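You operate a simulated robot arm through the tools that you are given. There is no shell and no other tool.

You are at the controls of a simulated robot arm. One attempt, no reset.

## Task
Connect the gas hose, test it and tighten the wing nut that froths.
Fine: brass hose end from the iron stub on to the outlet of the gas bottle; yellow bottle valve open to test, shut again before the nut is turned; the red burner lever stays at Off. Where these are worked on the way, their far stop is far enough and under half their travel is too little: yellow bottle valve.

The check looks at the end state, three seconds after you hand in, the way a careful person would. Anything else that was tipped, shoved, dropped, spilled or broken makes it a failure.

## Robot
A 6-joint arm with a two-finger parallel gripper, fixed in place. Base frame: the origin is at the foot of the arm, x ahead of it, y to its left, z up. Lengths are in mm, angles in degrees, forces in N, time in s.
With the tool pointing down near the work surface it reaches from about 260 to 680 mm from the base axis. Its first joint turns from -66.0 to 66.0 degrees. Payload 2.9 kg.
Tool frame: the origin (TCP) lies between the finger pads and is the grasp point; the fingertips stand 30 mm ahead of it; z points along the fingers, y is the line along which they close. The gripper opens to 110 mm. The fingers are 20 mm wide and 10 mm thick; the gripper's body (48 by 112 mm) begins 55 mm behind the TCP.
Orientation is told as [roll, pitch, yaw] about the base's x, y, z axes, in that order, counted from this pose: with the fingers straight down and closing along the base's y, the tool's x points along the base's -x, its y along +y and its z along -z.

## Interface
- The arm moves only by the tool play_rows. Its argument "motion" is text: rows parted by semicolons, each of 6 numbers parted by spaces: the shift along the base's x, y, z in mm, then the turn, a rotation vector about the base's x, y, z in degrees. In form: x y z ax ay az; .... A call has 1 to 20 rows; each row shifts and turns the commanded pose from where the row before left it. "grip" is the finger opening in mm, from 0 to 110, set as the call begins (left out, the last holds). Rows are played at 5 a second. More than 50 mm and 8.6 degrees between two rows, or a gripper value outside its range, and nothing of the call is played. Where a pose cannot be reached the arm comes as near as it can. A force on the tool above 40 N (or 10 N above the force at the start of the call, whichever is more), or a blocked arm, ends the call early, and 0.2 s more pass. Each finger travels about 108 mm/s and halts on what it meets, pressing with about 33 N; the grip force reading is that of the motor and also rises with nothing between the fingers. The clock runs only during rows and for 0.2 s after the last one: add rows that do not move to give the fingers time. It gives the time, the measured TCP pose, the force on the tool (base axes), the opening and the grip force at its end, in the units of the frame above (readings bear some noise), with the torque about the TCP (base axes, N m) and any sound that the robot's microphone picked up, and new pictures: "show" is both (left out), scene, wrist or none.
- Cameras (640 x 400 px; columns grow to the right, rows downward): "scene" is fixed at [62.7, 434.1, 1375.6]; the picture's right is [-0.87, -0.50, 0.00], its down [-0.33, 0.57, -0.75] and it looks along [0.38, -0.65, -0.66] (base axes); focal length 303 px, centre (320, 200). "wrist" rides on the gripper at [72, 17, -103] in the tool frame; the picture's right is [-0.23, 0.97, 0.00], its down [-0.76, -0.18, -0.62] and it looks along [-0.61, -0.14, 0.78] (tool axes); focal length 222 px, centre (320, 200).
- pixel_to_xyz(camera, pixels): for up to 12 pixels [column, row] of the newest picture of that camera ("zoom" is the newest enlarged one), the place [x, y, z] in the base frame of the surface seen there, good to about 3 mm, but the place of the scene camera against the robot may be out by one fixed shift of up to 12 mm in any direction. No time passes.
- inspect(camera, box): a new picture of the part [left, top, right, bottom] of that camera's present view, enlarged. No time passes.
- sign_off(): hands the job in; it is judged then, once.

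Open the gripper and draw the arm clear of the work before you hand the job in, unless the task says otherwise.

The tools are called as name(argument=value, ...) on one line, values as JSON. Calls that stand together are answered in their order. play_rows: Moves the arm, as the interface text tells. Its arguments: {"type":"object","properties":{"motion":{"type":"string"},"grip":{"type":"number"},"show":{"type":"string","enum":["both","scene","wrist","none"]}},"required":["motion"]} The other tools are called the same way: pixel_to_xyz (camera, pixels) gives the place of the surface under pixels of a picture; inspect (camera, box) takes an enlarged picture of a part of a camera's view; sign_off () hands the job in.

At the start:

```text
time_s: 0.0
tcp_pos: [451.1, 31.4, 1119.4]
ee_rot: [0.0, 0.0, 0.1]
wrist_force: [0.1, 0.4, -0.5]
torque: [0.02, 0.0, 0.03]
finger_gap: 109.9
grasp_force: 0.1
```

scene: 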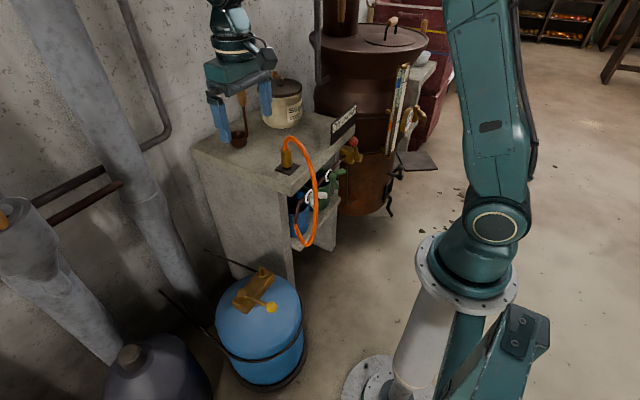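
wrist: 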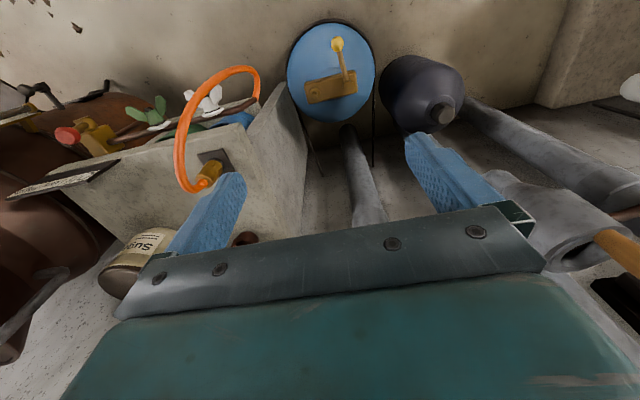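

I start by looking closer at the workbench, the hose on its stub near scene (288,160), and the bottle near (262,300).

inspect(camera="scene", box=[190, 60, 450, 260])

inspect(camera="scene", box=[190, 230, 350, 390])

inspect(camera="wrist", box=[0, 0, 400, 250])

```text
2.00 times, centred on (320, 160) of scene
```

zoom: 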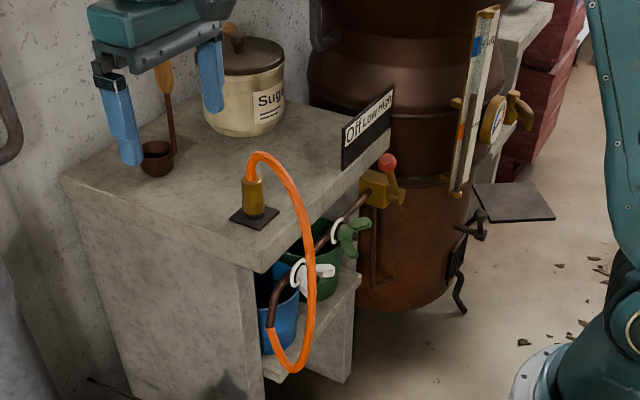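

```text
2.50 times, centred on (270, 310) of scene
```

zoom: 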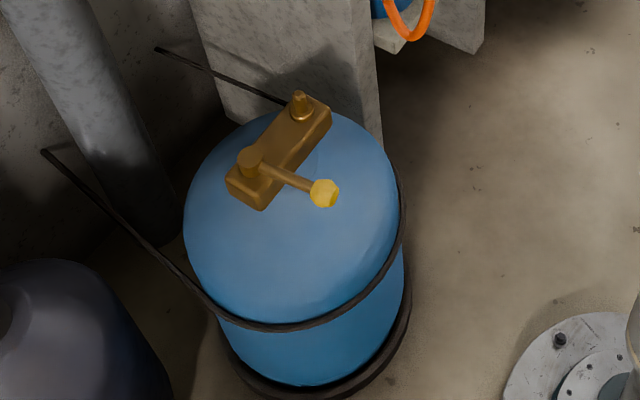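

```text
1.60 times, centred on (200, 125) of wrist
```

zoom: 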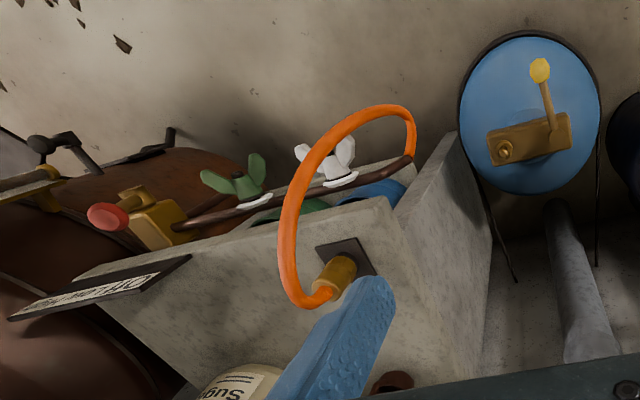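

The hose loops from a brass end on the stub (zoomed) down to a pipe with white and green wing nuts. I read positions of the important parts in the scene camera.

pixel_to_xyz(camera="scene", pixels=[[287, 152], [287, 163], [288, 170], [315, 196], [333, 176], [325, 180], [352, 142], [342, 128], [265, 273], [271, 307], [252, 294], [240, 303]])

pixel_to_xyz(camera="wrist", pixels=[[212, 165], [205, 183], [208, 100], [150, 110], [70, 136], [337, 43], [347, 75], [313, 95], [316, 90], [340, 85], [250, 75], [215, 155]])

pixel_to_xyz(camera="scene", pixels=[[195, 150], [270, 190], [355, 110], [265, 150], [240, 140], [283, 90], [300, 240], [298, 205], [303, 222], [327, 192], [262, 360], [155, 360]])

```text
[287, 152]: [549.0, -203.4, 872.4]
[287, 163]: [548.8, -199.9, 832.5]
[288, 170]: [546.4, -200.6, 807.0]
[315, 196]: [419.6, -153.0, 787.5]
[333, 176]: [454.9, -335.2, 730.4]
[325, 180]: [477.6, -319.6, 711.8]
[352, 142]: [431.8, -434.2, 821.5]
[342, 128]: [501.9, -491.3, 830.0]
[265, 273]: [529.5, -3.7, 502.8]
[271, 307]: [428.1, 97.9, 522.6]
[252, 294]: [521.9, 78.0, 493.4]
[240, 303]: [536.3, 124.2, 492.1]
```

```text
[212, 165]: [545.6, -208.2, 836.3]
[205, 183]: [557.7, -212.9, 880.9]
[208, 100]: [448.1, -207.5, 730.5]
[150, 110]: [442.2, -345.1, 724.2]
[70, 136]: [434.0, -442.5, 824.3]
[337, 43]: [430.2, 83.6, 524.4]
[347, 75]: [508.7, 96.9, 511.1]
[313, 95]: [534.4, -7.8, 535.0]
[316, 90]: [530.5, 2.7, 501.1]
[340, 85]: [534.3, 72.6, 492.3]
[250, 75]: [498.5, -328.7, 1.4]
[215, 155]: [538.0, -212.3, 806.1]
```

```text
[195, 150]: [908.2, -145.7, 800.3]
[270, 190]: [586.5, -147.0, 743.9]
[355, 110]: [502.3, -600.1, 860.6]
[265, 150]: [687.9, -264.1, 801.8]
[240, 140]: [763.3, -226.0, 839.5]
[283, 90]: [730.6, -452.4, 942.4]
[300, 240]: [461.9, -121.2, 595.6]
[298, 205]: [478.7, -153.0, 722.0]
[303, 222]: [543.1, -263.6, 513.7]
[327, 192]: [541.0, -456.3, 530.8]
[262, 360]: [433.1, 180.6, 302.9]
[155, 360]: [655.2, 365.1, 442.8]
```

Both cameras agree within about 10 mm. I look closer at the hose end, its arc and the bottle outlet to measure heights before approaching.

inspect(camera="scene", box=[260, 120, 350, 180])

pixel_to_xyz(camera="scene", pixels=[[286, 140], [290, 138], [295, 138], [300, 142], [305, 150], [310, 162], [316, 210], [310, 240], [304, 246], [297, 236], [294, 225], [296, 214]])

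inspect(camera="wrist", box=[140, 50, 280, 210])

inspect(camera="wrist", box=[280, 20, 390, 120])

```text
6.67 times, centred on (305, 150) of scene
```

zoom: 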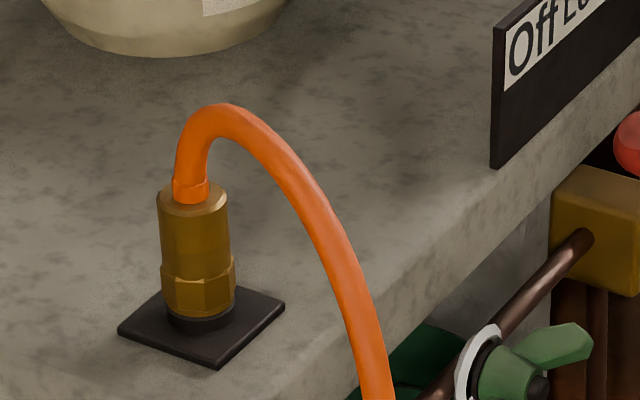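

```text
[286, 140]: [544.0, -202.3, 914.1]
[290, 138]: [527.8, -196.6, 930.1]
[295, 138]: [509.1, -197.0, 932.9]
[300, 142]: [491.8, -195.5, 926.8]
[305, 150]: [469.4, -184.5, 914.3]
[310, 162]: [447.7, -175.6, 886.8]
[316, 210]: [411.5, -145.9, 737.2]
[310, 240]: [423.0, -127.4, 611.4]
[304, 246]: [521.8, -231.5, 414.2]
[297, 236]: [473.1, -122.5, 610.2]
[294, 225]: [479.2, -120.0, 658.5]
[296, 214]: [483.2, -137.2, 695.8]
```

```text
2.50 times, centred on (210, 130) of wrist
```

zoom: 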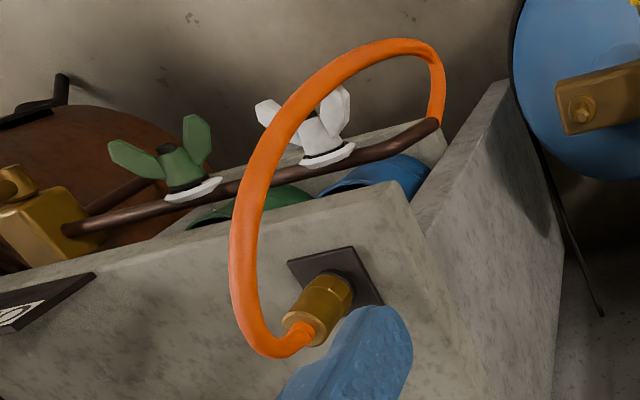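

```text
4.00 times, centred on (335, 70) of wrist
```

zoom: 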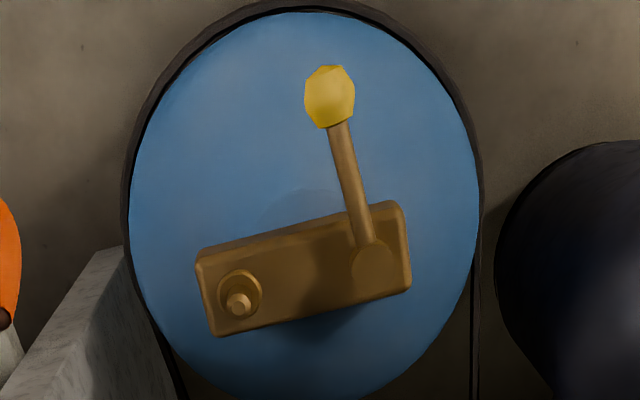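

The brass end is vertical at about (548,-205), z 812–875, with the hose arching off toward -x up to z≈935. A straight-down grasp would push the palm into the hose, so I will yaw 90° and lean the tool 45° toward +y, starting with the yaw at a safe height.

play_rows(motion="9 -8 -3 0 0 8.182; 9 -8 -3 0 0 8.182; 9 -8 -3 0 0 8.182; 9 -8 -3 0 0 8.182; 9 -8 -3 0 0 8.182; 9 -8 -3 0 0 8.182; 9 -8 -3 0 0 8.182; 9 -8 -3 0 0 8.182; 9 -8 -3 0 0 8.182; 8 -8 -3 0 0 8.182; 8 -8 -3 0 0 8.18; 0 0 0 -7.5 0 0; 0 0 0 -7.5 0 0; 0 0 0 -7.5 0 0; 0 0 0 -7.5 0 0; 0 0 0 -7.5 0 0; 0 0 0 -7.5 0 0; 0 0 0 0 0 0", grip=70, show="both")

```text
time_s: 3.8
tcp_pos: [544.0, -61.5, 1081.4]
ee_rot: [-0.3, 45.0, 90.0]
wrist_force: [-0.5, 0.0, 1.3]
torque: [-0.03, 0.02, -0.02]
finger_gap: 70.0
grasp_force: 0.1
out of reach, approached as far as the arm can: row 17
```

scene: 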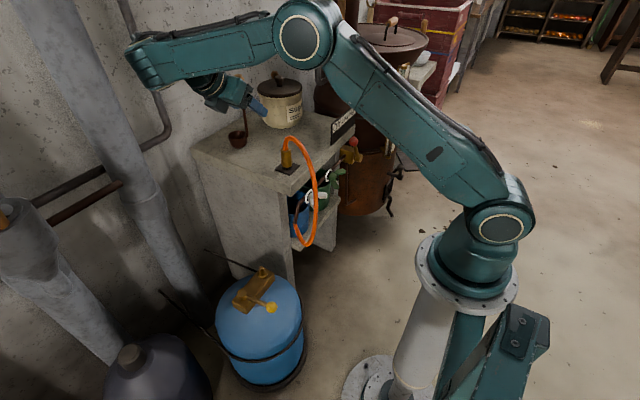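
wrist: 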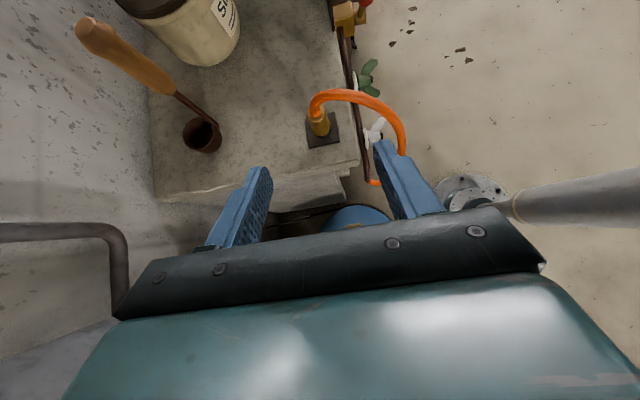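

The pose is reached (just clipped at this height); the wrist camera now sees the brass end at (320,123). I read its place precisely and also the hose points.

inspect(camera="wrist", box=[260, 60, 420, 200])

pixel_to_xyz(camera="wrist", pixels=[[314, 114], [320, 120], [323, 128], [325, 134], [335, 140], [316, 96], [340, 94], [365, 99], [390, 120], [402, 140], [377, 128], [368, 72]])

```text
2.86 times, centred on (340, 130) of wrist
```

zoom: 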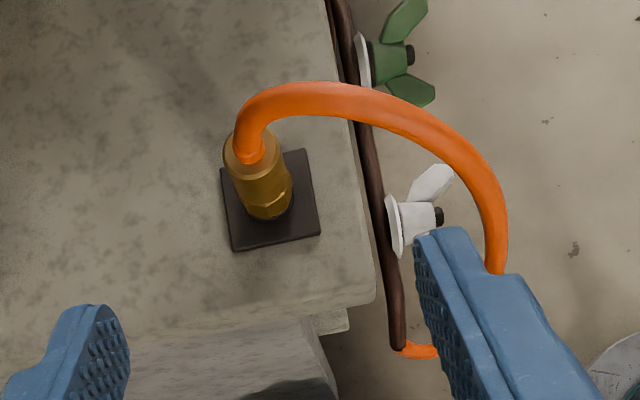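

```text
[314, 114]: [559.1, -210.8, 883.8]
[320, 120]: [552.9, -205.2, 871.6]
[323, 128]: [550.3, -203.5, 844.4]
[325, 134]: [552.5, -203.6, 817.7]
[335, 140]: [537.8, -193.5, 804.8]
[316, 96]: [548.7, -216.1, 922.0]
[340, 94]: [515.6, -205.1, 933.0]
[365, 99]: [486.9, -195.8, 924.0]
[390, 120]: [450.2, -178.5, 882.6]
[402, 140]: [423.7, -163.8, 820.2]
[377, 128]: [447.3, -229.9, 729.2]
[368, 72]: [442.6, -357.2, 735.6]
```

To find the stub axis, I measure the corners of the square base plate and the collar's edges.

pixel_to_xyz(camera="wrist", pixels=[[307, 120], [333, 114], [339, 140], [311, 146], [310, 112], [323, 115], [312, 118], [325, 117], [326, 132], [318, 135], [319, 125], [327, 123]])

inspect(camera="wrist", box=[295, 95, 355, 155])

```text
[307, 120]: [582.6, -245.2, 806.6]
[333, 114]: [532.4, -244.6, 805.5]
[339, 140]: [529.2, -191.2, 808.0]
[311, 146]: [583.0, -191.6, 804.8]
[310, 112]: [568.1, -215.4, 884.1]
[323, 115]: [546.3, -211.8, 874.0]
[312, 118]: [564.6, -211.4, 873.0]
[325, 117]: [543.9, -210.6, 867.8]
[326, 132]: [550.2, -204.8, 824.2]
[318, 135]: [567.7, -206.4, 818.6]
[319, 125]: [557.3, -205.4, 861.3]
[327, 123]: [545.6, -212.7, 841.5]
```

```text
6.67 times, centred on (325, 125) of wrist
```

zoom: 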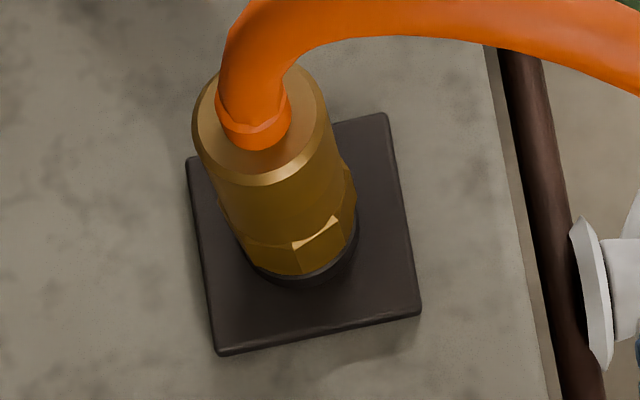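

The plate corners average to (557,-218), so the stub axis is there; brass spans z≈812–875. I go to a standoff 100 mm back along the tool axis.

play_rows(motion="2.5 -17 -33 0 0 0; 2.5 -17 -33 0 0 0; 2.5 -17 -33 0 0 0; 2.5 -17 -33 0 0 0; 2.5 -17 -31 0 0 0; 0 0 0 0 0 0", grip=64, show="both")

```text
time_s: 5.2
tcp_pos: [555.7, -145.1, 917.8]
ee_rot: [-0.1, 44.9, 90.0]
wrist_force: [-0.4, -0.8, 1.6]
torque: [0.01, 0.0, 0.03]
finger_gap: 63.9
grasp_force: 0.0
```

scene: 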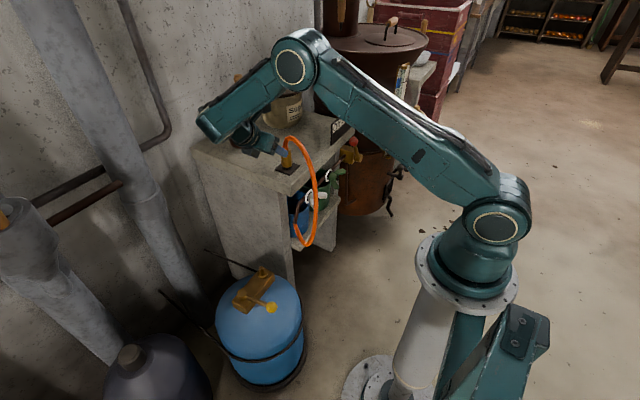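
wrist: 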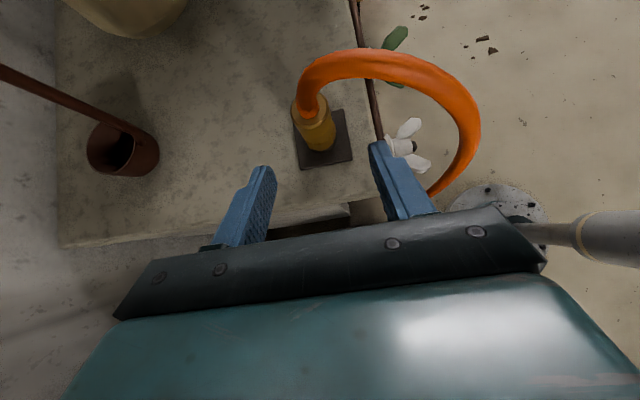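

The standoff is right in front of the brass end, now at wrist (318,130). I confirm its place before the approach.

inspect(camera="wrist", box=[270, 70, 380, 180])

pixel_to_xyz(camera="wrist", pixels=[[294, 121], [344, 111], [352, 158], [302, 168], [319, 125], [321, 140], [322, 148], [303, 120], [330, 130]])

```text
3.64 times, centred on (325, 125) of wrist
```

zoom: 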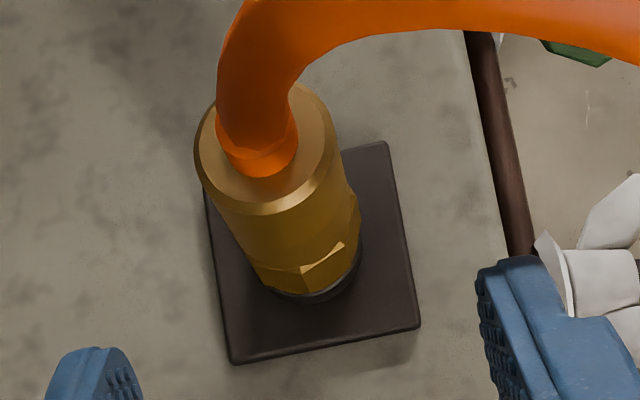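

```text
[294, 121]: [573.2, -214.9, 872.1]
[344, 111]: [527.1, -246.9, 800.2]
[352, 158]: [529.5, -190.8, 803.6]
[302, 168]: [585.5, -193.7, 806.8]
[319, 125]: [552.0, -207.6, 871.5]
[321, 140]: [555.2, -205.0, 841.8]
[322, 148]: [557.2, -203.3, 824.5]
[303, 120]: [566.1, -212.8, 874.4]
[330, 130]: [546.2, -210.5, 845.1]
```

Brass axis confirmed near (557,-218). I slide in along the tool axis with the fingers open around it.

play_rows(motion="0.3 -18 -17.7 0 0 0; 0.3 -18 -17.7 0 0 0; 0.3 -18 -17.7 0 0 0; 0.4 -18 -17.7 0 0 0; 0 0 0 0 0 0", show="both")

```text
time_s: 6.4
tcp_pos: [557.5, -218.1, 848.0]
ee_rot: [0.0, 45.0, 90.0]
wrist_force: [0.5, 0.3, 0.7]
torque: [0.02, -0.01, 0.01]
finger_gap: 64.2
grasp_force: 0.1
```

scene: 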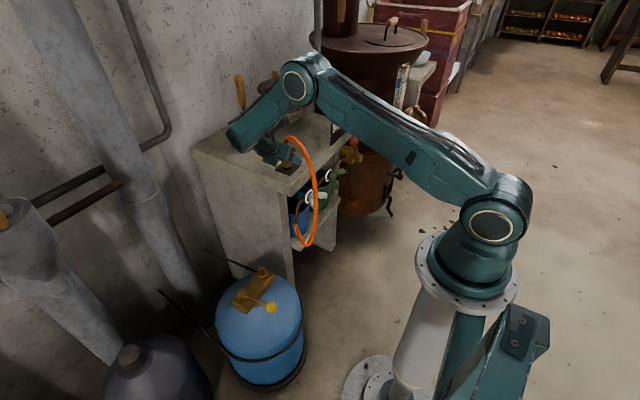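
wrist: 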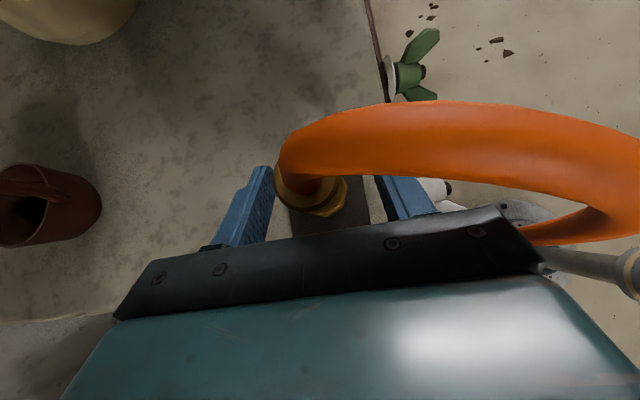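

The brass end sits between the fingers at wrist (312,190). I check centering up close.

inspect(camera="wrist", box=[220, 130, 420, 255])

pixel_to_xyz(camera="wrist", pixels=[[274, 175], [313, 195], [330, 185], [345, 182], [310, 208], [380, 180], [270, 172]])

```text
3.20 times, centred on (320, 192) of wrist
```

zoom: 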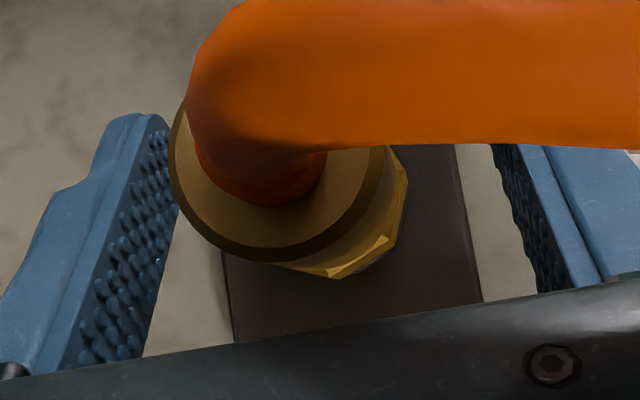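

```text
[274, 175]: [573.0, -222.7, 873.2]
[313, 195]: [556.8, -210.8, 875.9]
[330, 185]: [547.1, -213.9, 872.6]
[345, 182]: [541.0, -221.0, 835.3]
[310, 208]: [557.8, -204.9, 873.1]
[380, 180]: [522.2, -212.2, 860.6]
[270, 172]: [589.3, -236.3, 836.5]
```

Well centred (brass x 541–573, pads at 524 and 589). I close the fingers on it.

play_rows(motion="0 0 0 0 0 0; 0 0 0 0 0 0; 0 0 0 0 0 0; 0 0 0 0 0 0", grip=15, show="both")

```text
time_s: 7.4
tcp_pos: [558.2, -216.0, 848.6]
ee_rot: [-0.1, 45.0, 90.0]
wrist_force: [2.8, -2.3, -0.3]
torque: [0.0, -0.01, -0.02]
finger_gap: 31.7
grasp_force: 32.9
```

scene: 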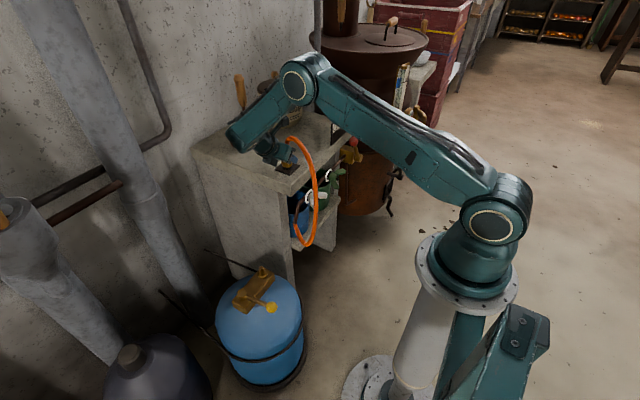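
wrist: 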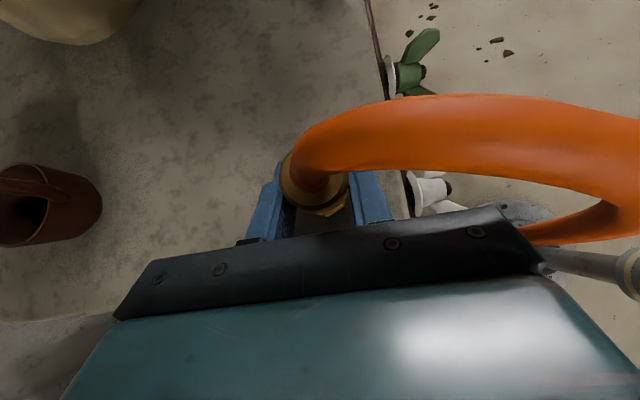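

Gripped at 31.7 mm, which matches the collar's width. I lift straight up in small steps, watching force.

play_rows(motion="0 0 4 0 0 0; 0 0 6 0 0 0; 0 0 10 0 0 0; 0 0 10 0 0 0", show="both")

```text
time_s: 8.4
tcp_pos: [556.9, -218.0, 878.9]
ee_rot: [-0.2, 45.0, 89.8]
wrist_force: [-0.4, -0.6, 1.2]
torque: [-0.04, 0.06, 0.0]
finger_gap: 32.4
grasp_force: 32.7
```

scene: 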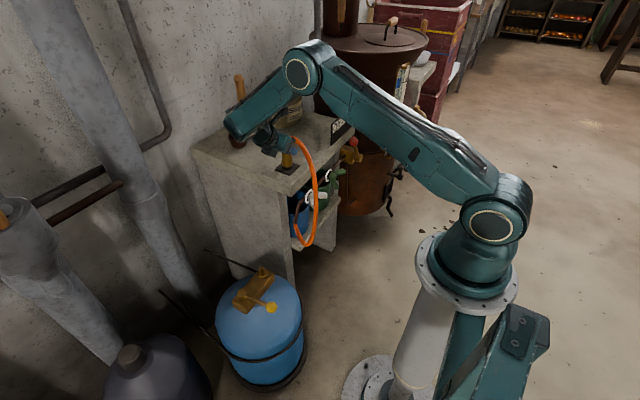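
wrist: 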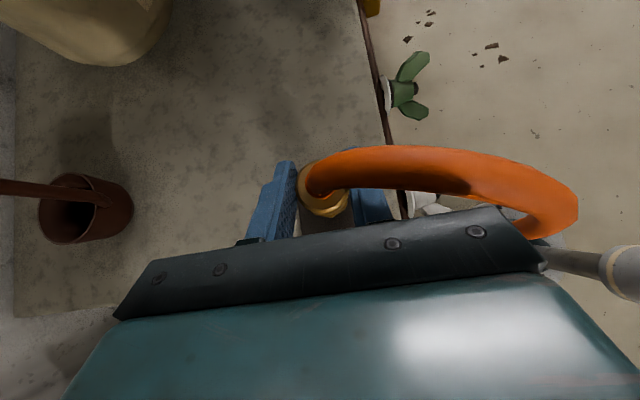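

The force stayed small and the hose seems to have come along. I zoom on the stub to see whether the brass end left it.

inspect(camera="scene", box=[235, 110, 345, 190])

inspect(camera="wrist", box=[240, 130, 440, 255])

pixel_to_xyz(camera="wrist", pixels=[[310, 205], [340, 200], [325, 210], [302, 190], [320, 230]])

```text
5.00 times, centred on (290, 150) of scene
```

zoom: 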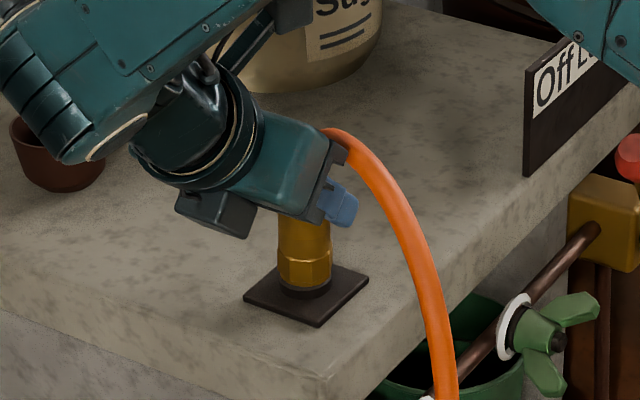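

```text
3.20 times, centred on (340, 192) of wrist
```

zoom: 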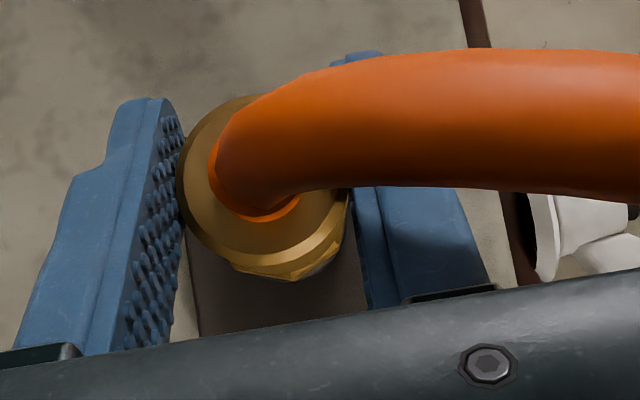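

```text
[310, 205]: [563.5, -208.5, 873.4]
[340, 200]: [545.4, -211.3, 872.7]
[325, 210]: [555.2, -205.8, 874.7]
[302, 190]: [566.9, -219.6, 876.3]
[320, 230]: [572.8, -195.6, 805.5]
```

The brass top is still at z≈875: the fingers slipped up 30 mm while the end stayed on its stub. I open, go back down and regrip to measure the pull force in small steps.

play_rows(motion="0 0 0 0 0 0; 0 0 0 0 0 0; 0 0 -10 0 0 0; 0 0 -10 0 0 0; 0 0 -10 0 0 0; 0 0 -4 0 0 0; 0 0 0 0 0 0", grip=50, show="none")

play_rows(motion="0 0 0 0 0 0; 0 0 0 0 0 0; 0 0 0 0 0 0; 0 0 0 0 0 0; 0 0 0 0 0 0", grip=0, show="both")

```text
time_s: 10.0
tcp_pos: [557.6, -217.5, 842.7]
ee_rot: [-0.2, 45.0, 90.0]
wrist_force: [0.2, -0.6, -0.2]
torque: [0.0, 0.01, 0.0]
finger_gap: 50.1
grasp_force: 0.0
```

```text
time_s: 11.2
tcp_pos: [557.0, -216.5, 842.9]
ee_rot: [-0.1, 45.0, 89.9]
wrist_force: [8.0, -0.1, -0.2]
torque: [0.01, 0.02, 0.02]
finger_gap: 31.8
grasp_force: 33.1
```

scene: 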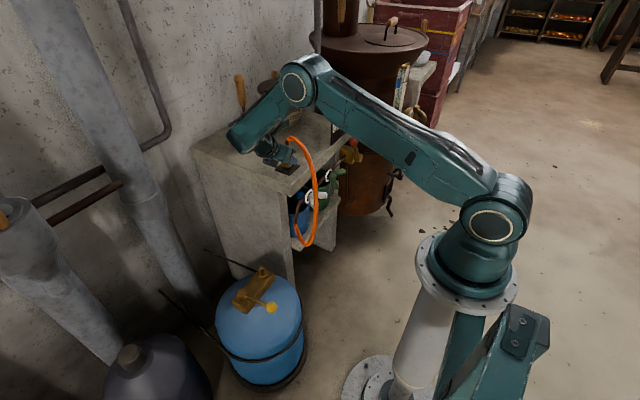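
wrist: 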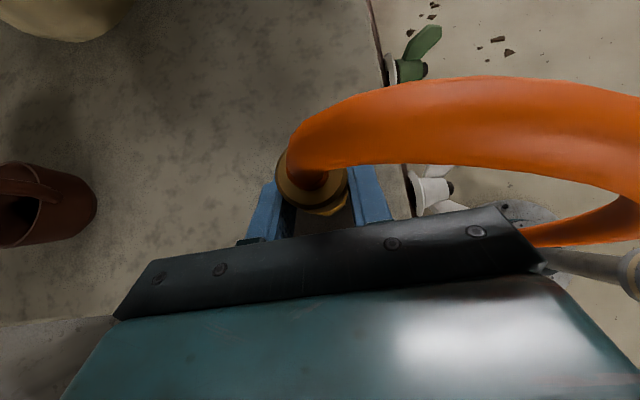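

Regripped at z 843 (opening 31.8). I pull up only 3 mm and read the force.

play_rows(motion="0 0 1.5 0 0 0; 0 0 1.5 0 0 0", show="none")

```text
time_s: 11.8
tcp_pos: [556.4, -216.4, 847.5]
ee_rot: [0.1, 44.8, 90.2]
wrist_force: [10.8, -0.1, -4.6]
torque: [0.03, 0.02, 0.06]
finger_gap: 31.7
grasp_force: 32.3
```

Load is only about 5 N down so far; I continue with a few more millimetres.

play_rows(motion="0 0 1.5 0 0 0; 0 0 1.5 0 0 0", show="wrist")

pixel_to_xyz(camera="wrist", pixels=[[300, 195], [315, 208], [335, 200], [325, 208]])

```text
time_s: 12.4
tcp_pos: [557.9, -217.3, 848.5]
ee_rot: [0.0, 45.1, 89.9]
wrist_force: [8.2, 0.8, -2.9]
torque: [0.03, 0.02, 0.03]
finger_gap: 31.5
grasp_force: 33.1
```

wrist: 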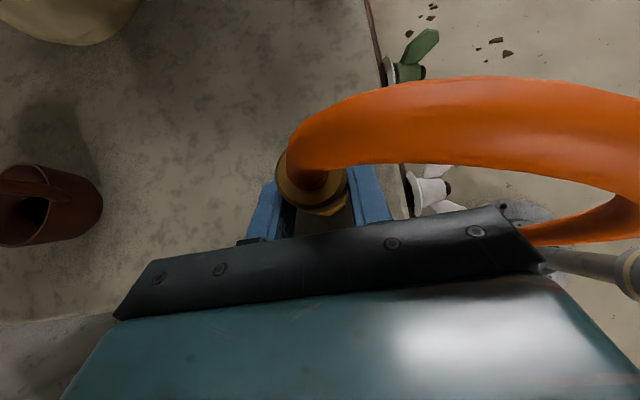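

```text
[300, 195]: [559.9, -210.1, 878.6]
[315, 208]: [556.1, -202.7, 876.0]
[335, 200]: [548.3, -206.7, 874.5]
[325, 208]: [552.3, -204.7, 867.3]
```

The brass looks unchanged relative to the fingers, so it may be coming along. I continue slowly 6 mm more and compare.

play_rows(motion="0 0 1.5 0 0 0; 0 0 1.5 0 0 0; 0 0 1.5 0 0 0; 0 0 1.5 0 0 0", show="both")

inspect(camera="scene", box=[255, 125, 335, 185])

inspect(camera="wrist", box=[240, 130, 440, 255])

```text
time_s: 13.4
tcp_pos: [556.4, -217.2, 855.4]
ee_rot: [0.0, 45.0, 90.0]
wrist_force: [5.9, -0.2, -4.3]
torque: [0.01, -0.01, 0.01]
finger_gap: 31.9
grasp_force: 32.7
```

scene: 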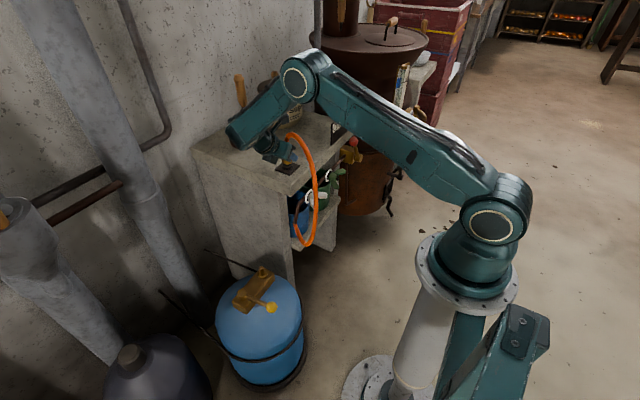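
wrist: 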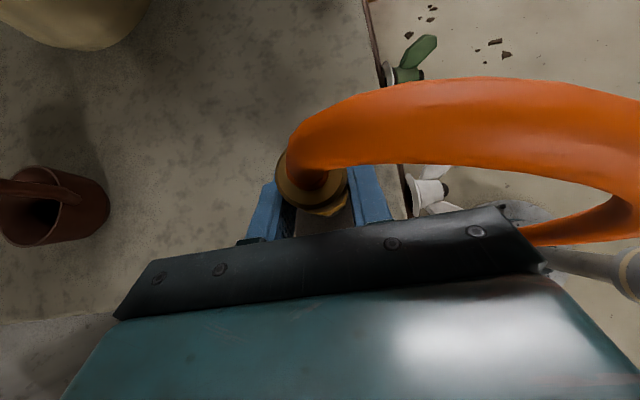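

```text
6.67 times, centred on (295, 155) of scene
```

zoom: 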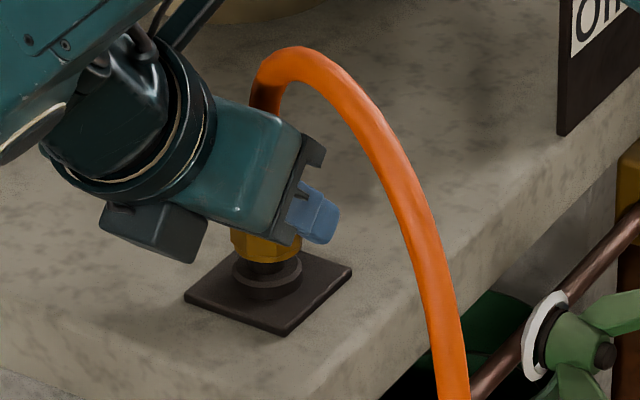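

```text
3.20 times, centred on (340, 192) of wrist
```

zoom: 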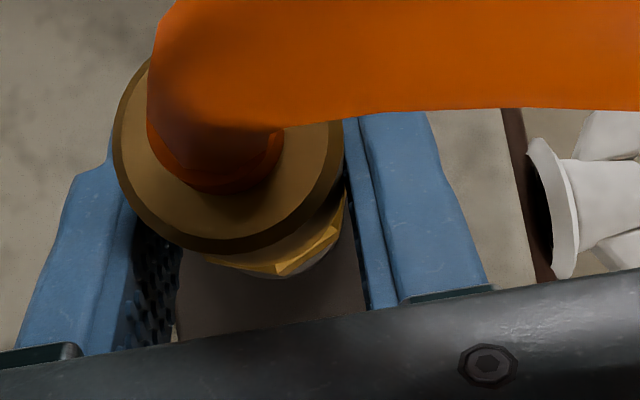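

It works: the iron neck is showing under the hex, so the end is rising. I keep lifting slowly by another 30 mm.

play_rows(motion="0 0 1.5 0 0 0; 0 0 1.5 0 0 0; 0 0 1.5 0 0 0; 0 0 1.5 0 0 0; 0 0 1.5 0 0 0; 0 0 1.5 0 0 0; 0 0 1.5 0 0 0; 0 0 1.5 0 0 0; 0 0 1.5 0 0 0; 0 0 1.5 0 0 0; 0 0 1.5 0 0 0; 0 0 1.5 0 0 0; 0 0 1.5 0 0 0; 0 0 1.5 0 0 0; 0 0 1.5 0 0 0; 0 0 1.5 0 0 0; 0 0 1.5 0 0 0; 0 0 1.5 0 0 0; 0 0 1.5 0 0 0; 0 0 1.5 0 0 0", show="both")

inspect(camera="scene", box=[255, 115, 335, 185])

inspect(camera="wrist", box=[240, 130, 440, 255])

```text
time_s: 17.6
tcp_pos: [558.1, -217.1, 885.6]
ee_rot: [0.1, 45.1, 90.0]
wrist_force: [-0.4, 0.7, -1.4]
torque: [0.03, -0.01, 0.03]
finger_gap: 31.7
grasp_force: 33.7
```

scene: 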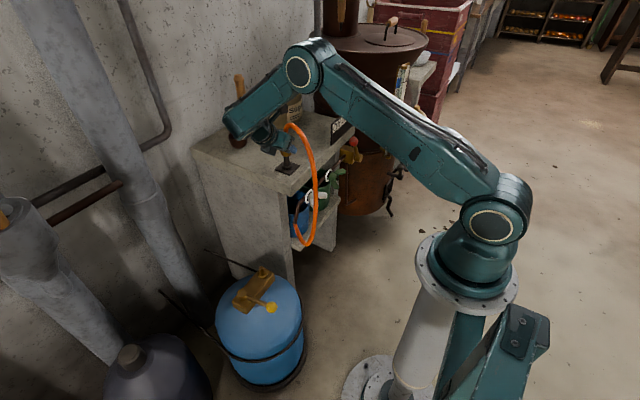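
wrist: 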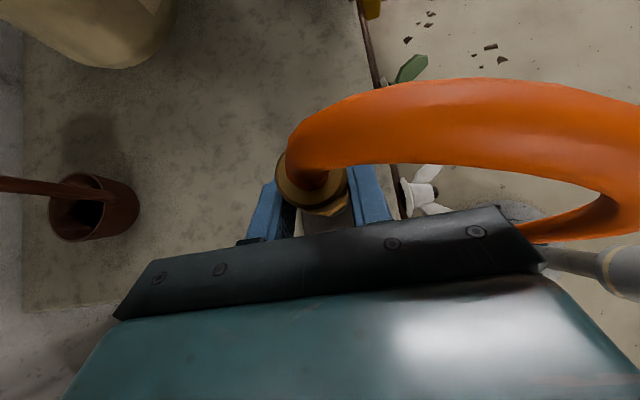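

```text
5.71 times, centred on (295, 150) of scene
```

zoom: 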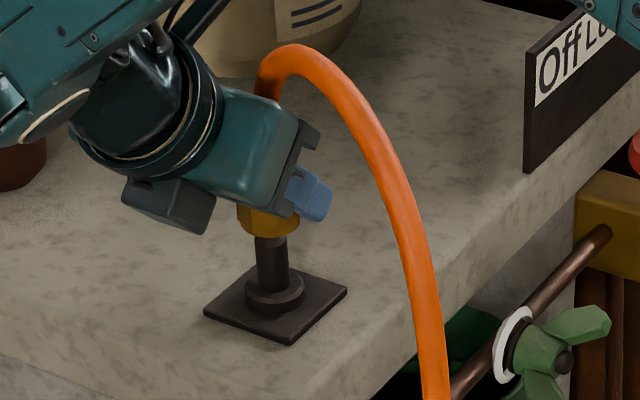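

```text
3.20 times, centred on (340, 192) of wrist
```

zoom: 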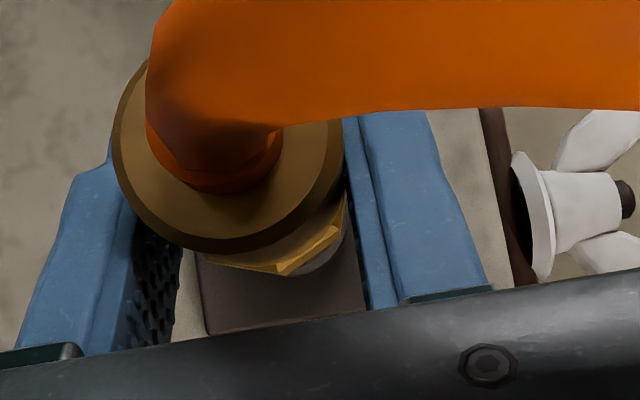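

The hex has risen ~40 mm, with the stub still reaching into it; the pull force dropped to about zero. I keep lifting.

play_rows(motion="0 0 2 0 0 0; 0 0 2 0 0 0; 0 0 2 0 0 0; 0 0 2 0 0 0; 0 0 2 0 0 0; 0 0 2 0 0 0; 0 0 2 0 0 0; 0 0 2 0 0 0; 0 0 2 0 0 0; 0 0 2 0 0 0; 0 0 2 0 0 0; 0 0 2 0 0 0; 0 0 2 0 0 0; 0 0 2 0 0 0; 0 0 2 0 0 0; 0 0 2 0 0 0; 0 0 2 0 0 0; 0 0 2 0 0 0; 0 0 2 0 0 0; 0 0 2 0 0 0", show="both")

inspect(camera="scene", box=[255, 105, 335, 185])

inspect(camera="wrist", box=[240, 130, 440, 255])

```text
time_s: 21.8
tcp_pos: [556.5, -217.9, 924.6]
ee_rot: [0.0, 44.9, 90.0]
wrist_force: [0.4, -0.8, -0.9]
torque: [-0.02, 0.04, 0.03]
finger_gap: 31.5
grasp_force: 32.7
```

scene: 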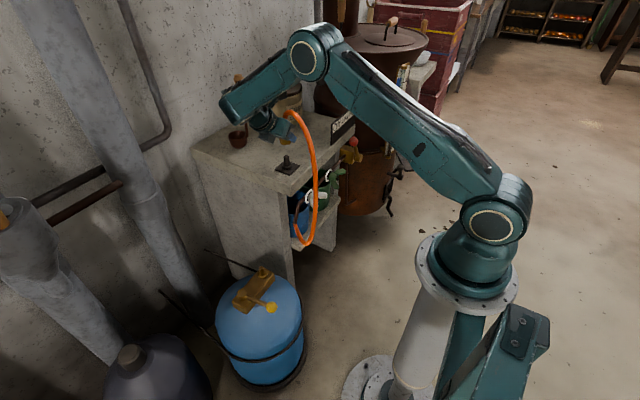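
wrist: 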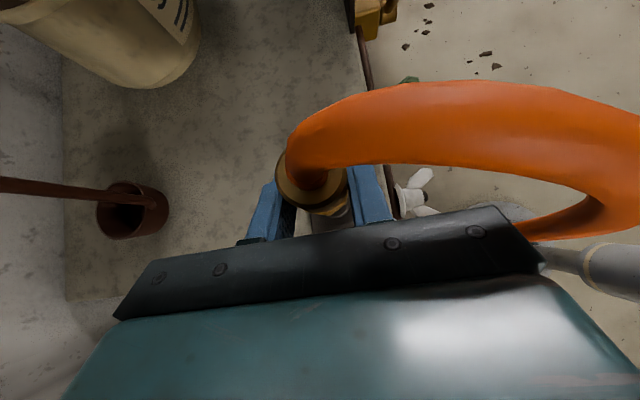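

```text
5.00 times, centred on (295, 145) of scene
```

zoom: 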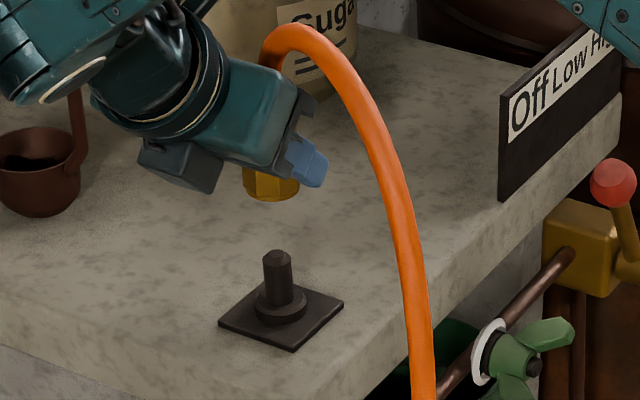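

```text
3.20 times, centred on (340, 192) of wrist
```

zoom: 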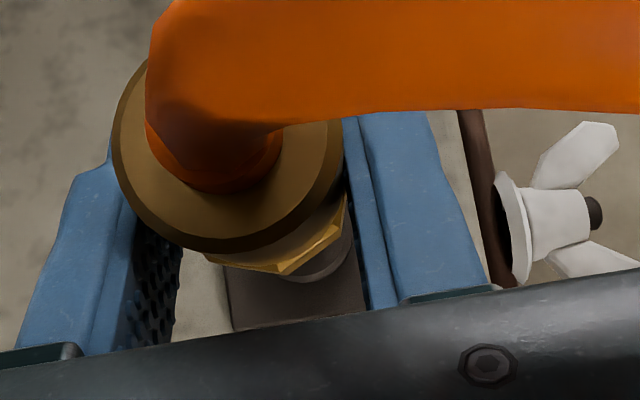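

The brass end is free of the stub. I carry it toward the bottle, +y first at height, staying clear of the bench, to a spot behind the outlet so that the wrist camera can see it.

play_rows(motion="-1.7 20 0 0 0 0; -1.7 20 0 0 0 0; -1.7 20 0 0 0 0; -1.7 20 0 0 0 0; -1.7 20 0 0 0 0; -1.7 20 -10 0 0 0; -1.7 20 -14 0 0 0; -1.7 20 -14 0 0 0; -1.7 20 -14 0 0 0; -1.7 20 -14 0 0 0; -1.7 20 -14 0 0 0; -1.7 20 -14 0 0 0; -1.7 20 -14 0 0 0; -1.7 20 -14 0 0 0; 0 0 0 0 0 0", show="both")

```text
time_s: 25.0
tcp_pos: [533.8, 62.5, 802.9]
ee_rot: [0.0, 45.0, 90.1]
wrist_force: [-0.3, -0.5, -0.7]
torque: [0.01, 0.03, 0.03]
finger_gap: 31.5
grasp_force: 32.0
```

scene: 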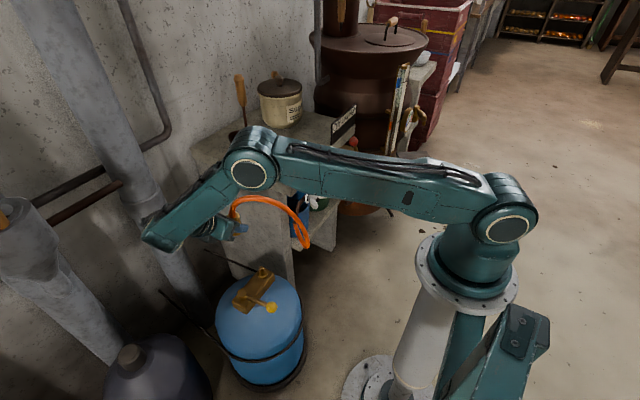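
wrist: 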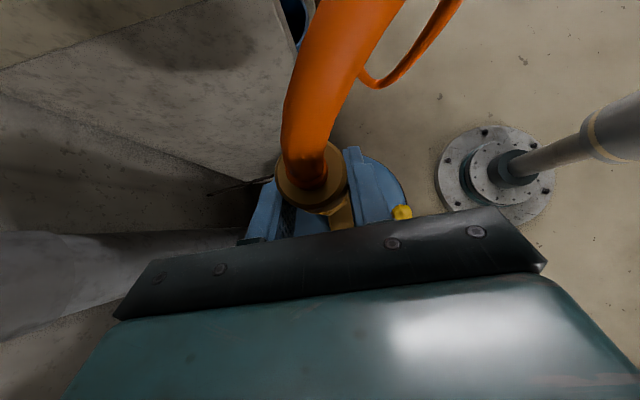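

The hose now trails to -y, and the brass end hangs over the bottle. I use the zoomed scene view to locate the outlet and calibrate the scene camera's shift with the stub plate (known from the wrist camera).

inspect(camera="scene", box=[220, 200, 300, 320])

inspect(camera="wrist", box=[240, 130, 440, 255])

```text
3.33 times, centred on (260, 260) of scene
```

zoom: 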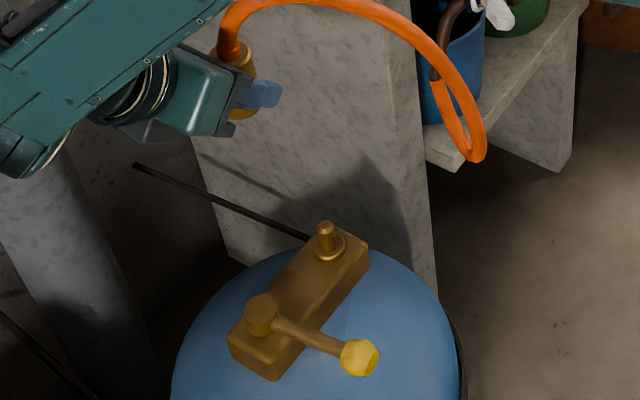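

```text
3.20 times, centred on (340, 192) of wrist
```

zoom: 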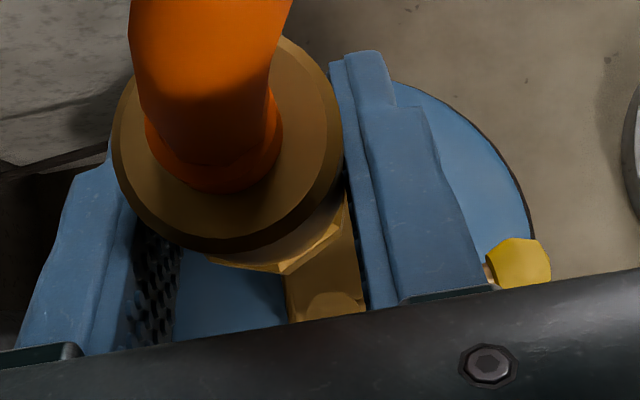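

I zoom tightly on the outlet with the scene camera and read points from that zoom.

inspect(camera="scene", box=[236, 258, 286, 318])

pixel_to_xyz(camera="scene", pixels=[[261.2, 267], [261.5, 271], [262, 275.5], [259, 276], [265, 275], [270, 273], [238, 300], [266, 305], [271, 307], [239, 293], [250, 297], [263, 266]])

```text
6.67 times, centred on (261, 288) of scene
```

zoom: 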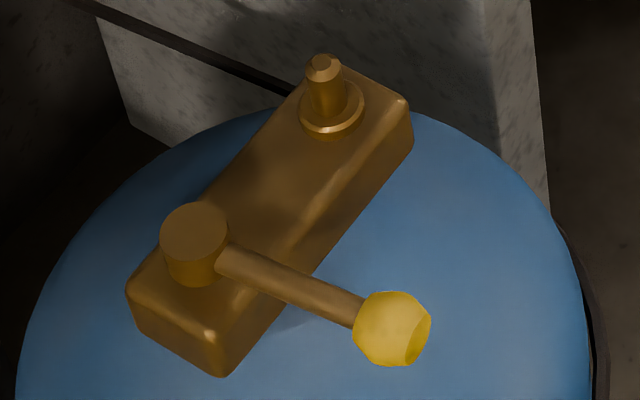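

```text
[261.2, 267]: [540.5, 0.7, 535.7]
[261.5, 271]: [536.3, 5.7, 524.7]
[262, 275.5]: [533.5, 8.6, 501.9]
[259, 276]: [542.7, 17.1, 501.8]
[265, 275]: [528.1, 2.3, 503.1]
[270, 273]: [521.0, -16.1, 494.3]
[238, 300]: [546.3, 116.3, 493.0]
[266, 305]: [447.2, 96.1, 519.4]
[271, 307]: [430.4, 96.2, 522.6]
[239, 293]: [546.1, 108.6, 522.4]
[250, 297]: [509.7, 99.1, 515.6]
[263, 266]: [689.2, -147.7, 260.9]
```

Scene reading for the outlet pin top is about (540.5,0.7,536), with a scene shift of roughly (+2,+5,0). To measure it directly with the wrist camera I sidestep to -x so the hose no longer covers the outlet.

play_rows(motion="-18 6 -16 0 0 0; -18 6 -16 0 0 0; -18 6 -16 0 0 0; -18 6 -16 0 0 0; -18 6 -16 0 0 0; 0 0 0 0 0 0", show="both")

inspect(camera="wrist", box=[200, 90, 400, 240])

```text
time_s: 26.4
tcp_pos: [441.5, 92.3, 723.9]
ee_rot: [0.0, 45.0, 90.1]
wrist_force: [0.5, -0.4, -1.0]
torque: [0.0, 0.02, 0.0]
finger_gap: 31.9
grasp_force: 33.2
```

scene: 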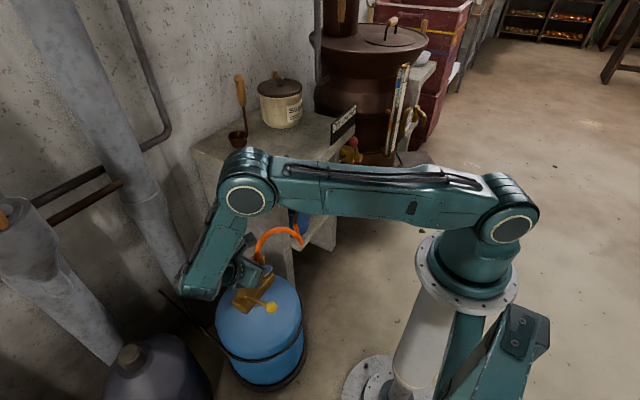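
wrist: 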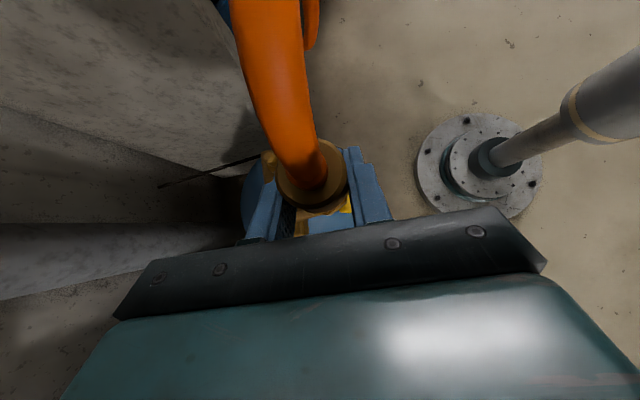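

```text
2.67 times, centred on (300, 165) of wrist
```

zoom: 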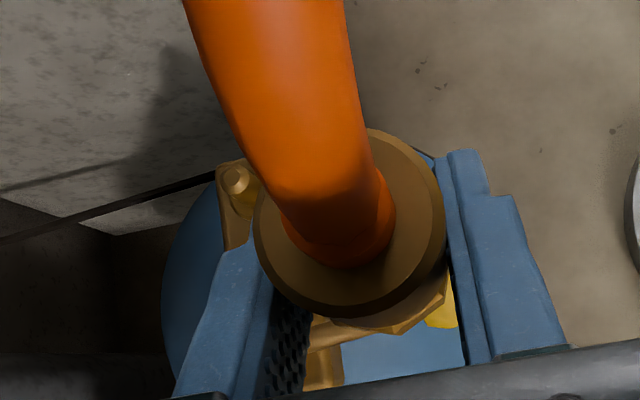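

The outlet pin shows at zoom (236,178). I read it and neighbouring points from this zoom.

pixel_to_xyz(camera="zoom", pixels=[[236, 178], [233, 182], [240, 182], [236, 188], [228, 180], [235, 172], [222, 240], [236, 210], [250, 205], [225, 200]])

inspect(camera="wrist", box=[250, 135, 310, 195])

```text
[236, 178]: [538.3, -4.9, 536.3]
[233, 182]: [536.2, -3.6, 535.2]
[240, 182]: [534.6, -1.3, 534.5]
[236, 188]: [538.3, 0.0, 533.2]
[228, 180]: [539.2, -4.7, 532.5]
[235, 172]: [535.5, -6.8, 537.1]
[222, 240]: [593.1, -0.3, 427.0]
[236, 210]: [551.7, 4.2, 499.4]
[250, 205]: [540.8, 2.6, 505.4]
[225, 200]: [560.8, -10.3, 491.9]
```

```text
6.67 times, centred on (280, 165) of wrist
```

zoom: 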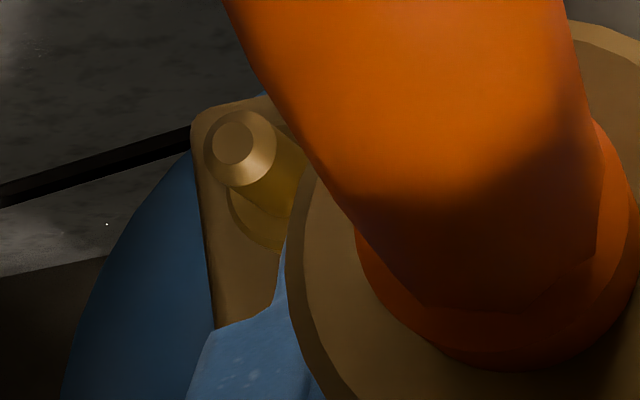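

The pin has a chamfered tip at zoom (232,143), which helps lead-in. I read the tip and rim points to average its axis.

pixel_to_xyz(camera="zoom", pixels=[[232, 143], [226, 137], [238, 149], [238, 137], [226, 149], [208, 140], [240, 113], [270, 150], [240, 183], [300, 170], [270, 205], [245, 200]])

```text
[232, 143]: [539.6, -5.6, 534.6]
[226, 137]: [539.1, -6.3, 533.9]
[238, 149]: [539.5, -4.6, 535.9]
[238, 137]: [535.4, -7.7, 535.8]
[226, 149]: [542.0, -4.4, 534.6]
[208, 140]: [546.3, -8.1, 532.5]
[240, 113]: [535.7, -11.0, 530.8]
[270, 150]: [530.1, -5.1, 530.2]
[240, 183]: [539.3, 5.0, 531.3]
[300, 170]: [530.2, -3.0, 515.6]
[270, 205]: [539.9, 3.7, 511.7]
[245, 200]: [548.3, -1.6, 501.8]
```

Outlet axis ≈ (538.7,-4.8), tip z≈535, collar top ≈505. Now I measure the brass end in the grip to get its offset from the TCP and check it is still upright.

inspect(camera="wrist", box=[260, 125, 370, 235])

pixel_to_xyz(camera="zoom", pixels=[[60, 230], [100, 290], [180, 305], [250, 290], [300, 230], [290, 170], [240, 95], [240, 320], [160, 325], [300, 290], [280, 310], [200, 318]])

inspect(camera="scene", box=[225, 225, 305, 285])

```text
3.64 times, centred on (315, 180) of wrist
```

zoom: 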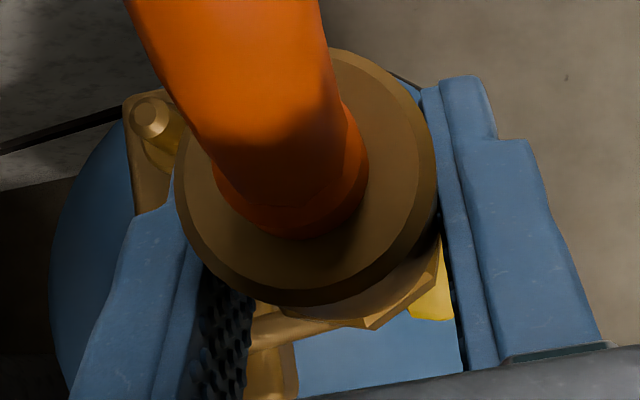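

```text
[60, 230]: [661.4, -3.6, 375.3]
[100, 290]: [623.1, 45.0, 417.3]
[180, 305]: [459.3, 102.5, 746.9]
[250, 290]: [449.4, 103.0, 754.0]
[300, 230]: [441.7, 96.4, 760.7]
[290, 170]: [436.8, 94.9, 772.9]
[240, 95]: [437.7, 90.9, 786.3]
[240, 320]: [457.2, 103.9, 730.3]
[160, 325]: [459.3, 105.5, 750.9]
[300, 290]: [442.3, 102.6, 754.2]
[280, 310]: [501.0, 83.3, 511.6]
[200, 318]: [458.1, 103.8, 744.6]
```

```text
6.67 times, centred on (265, 255) of scene
```

zoom: 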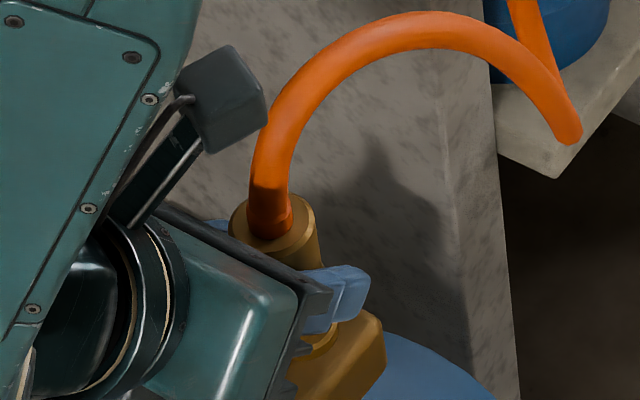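

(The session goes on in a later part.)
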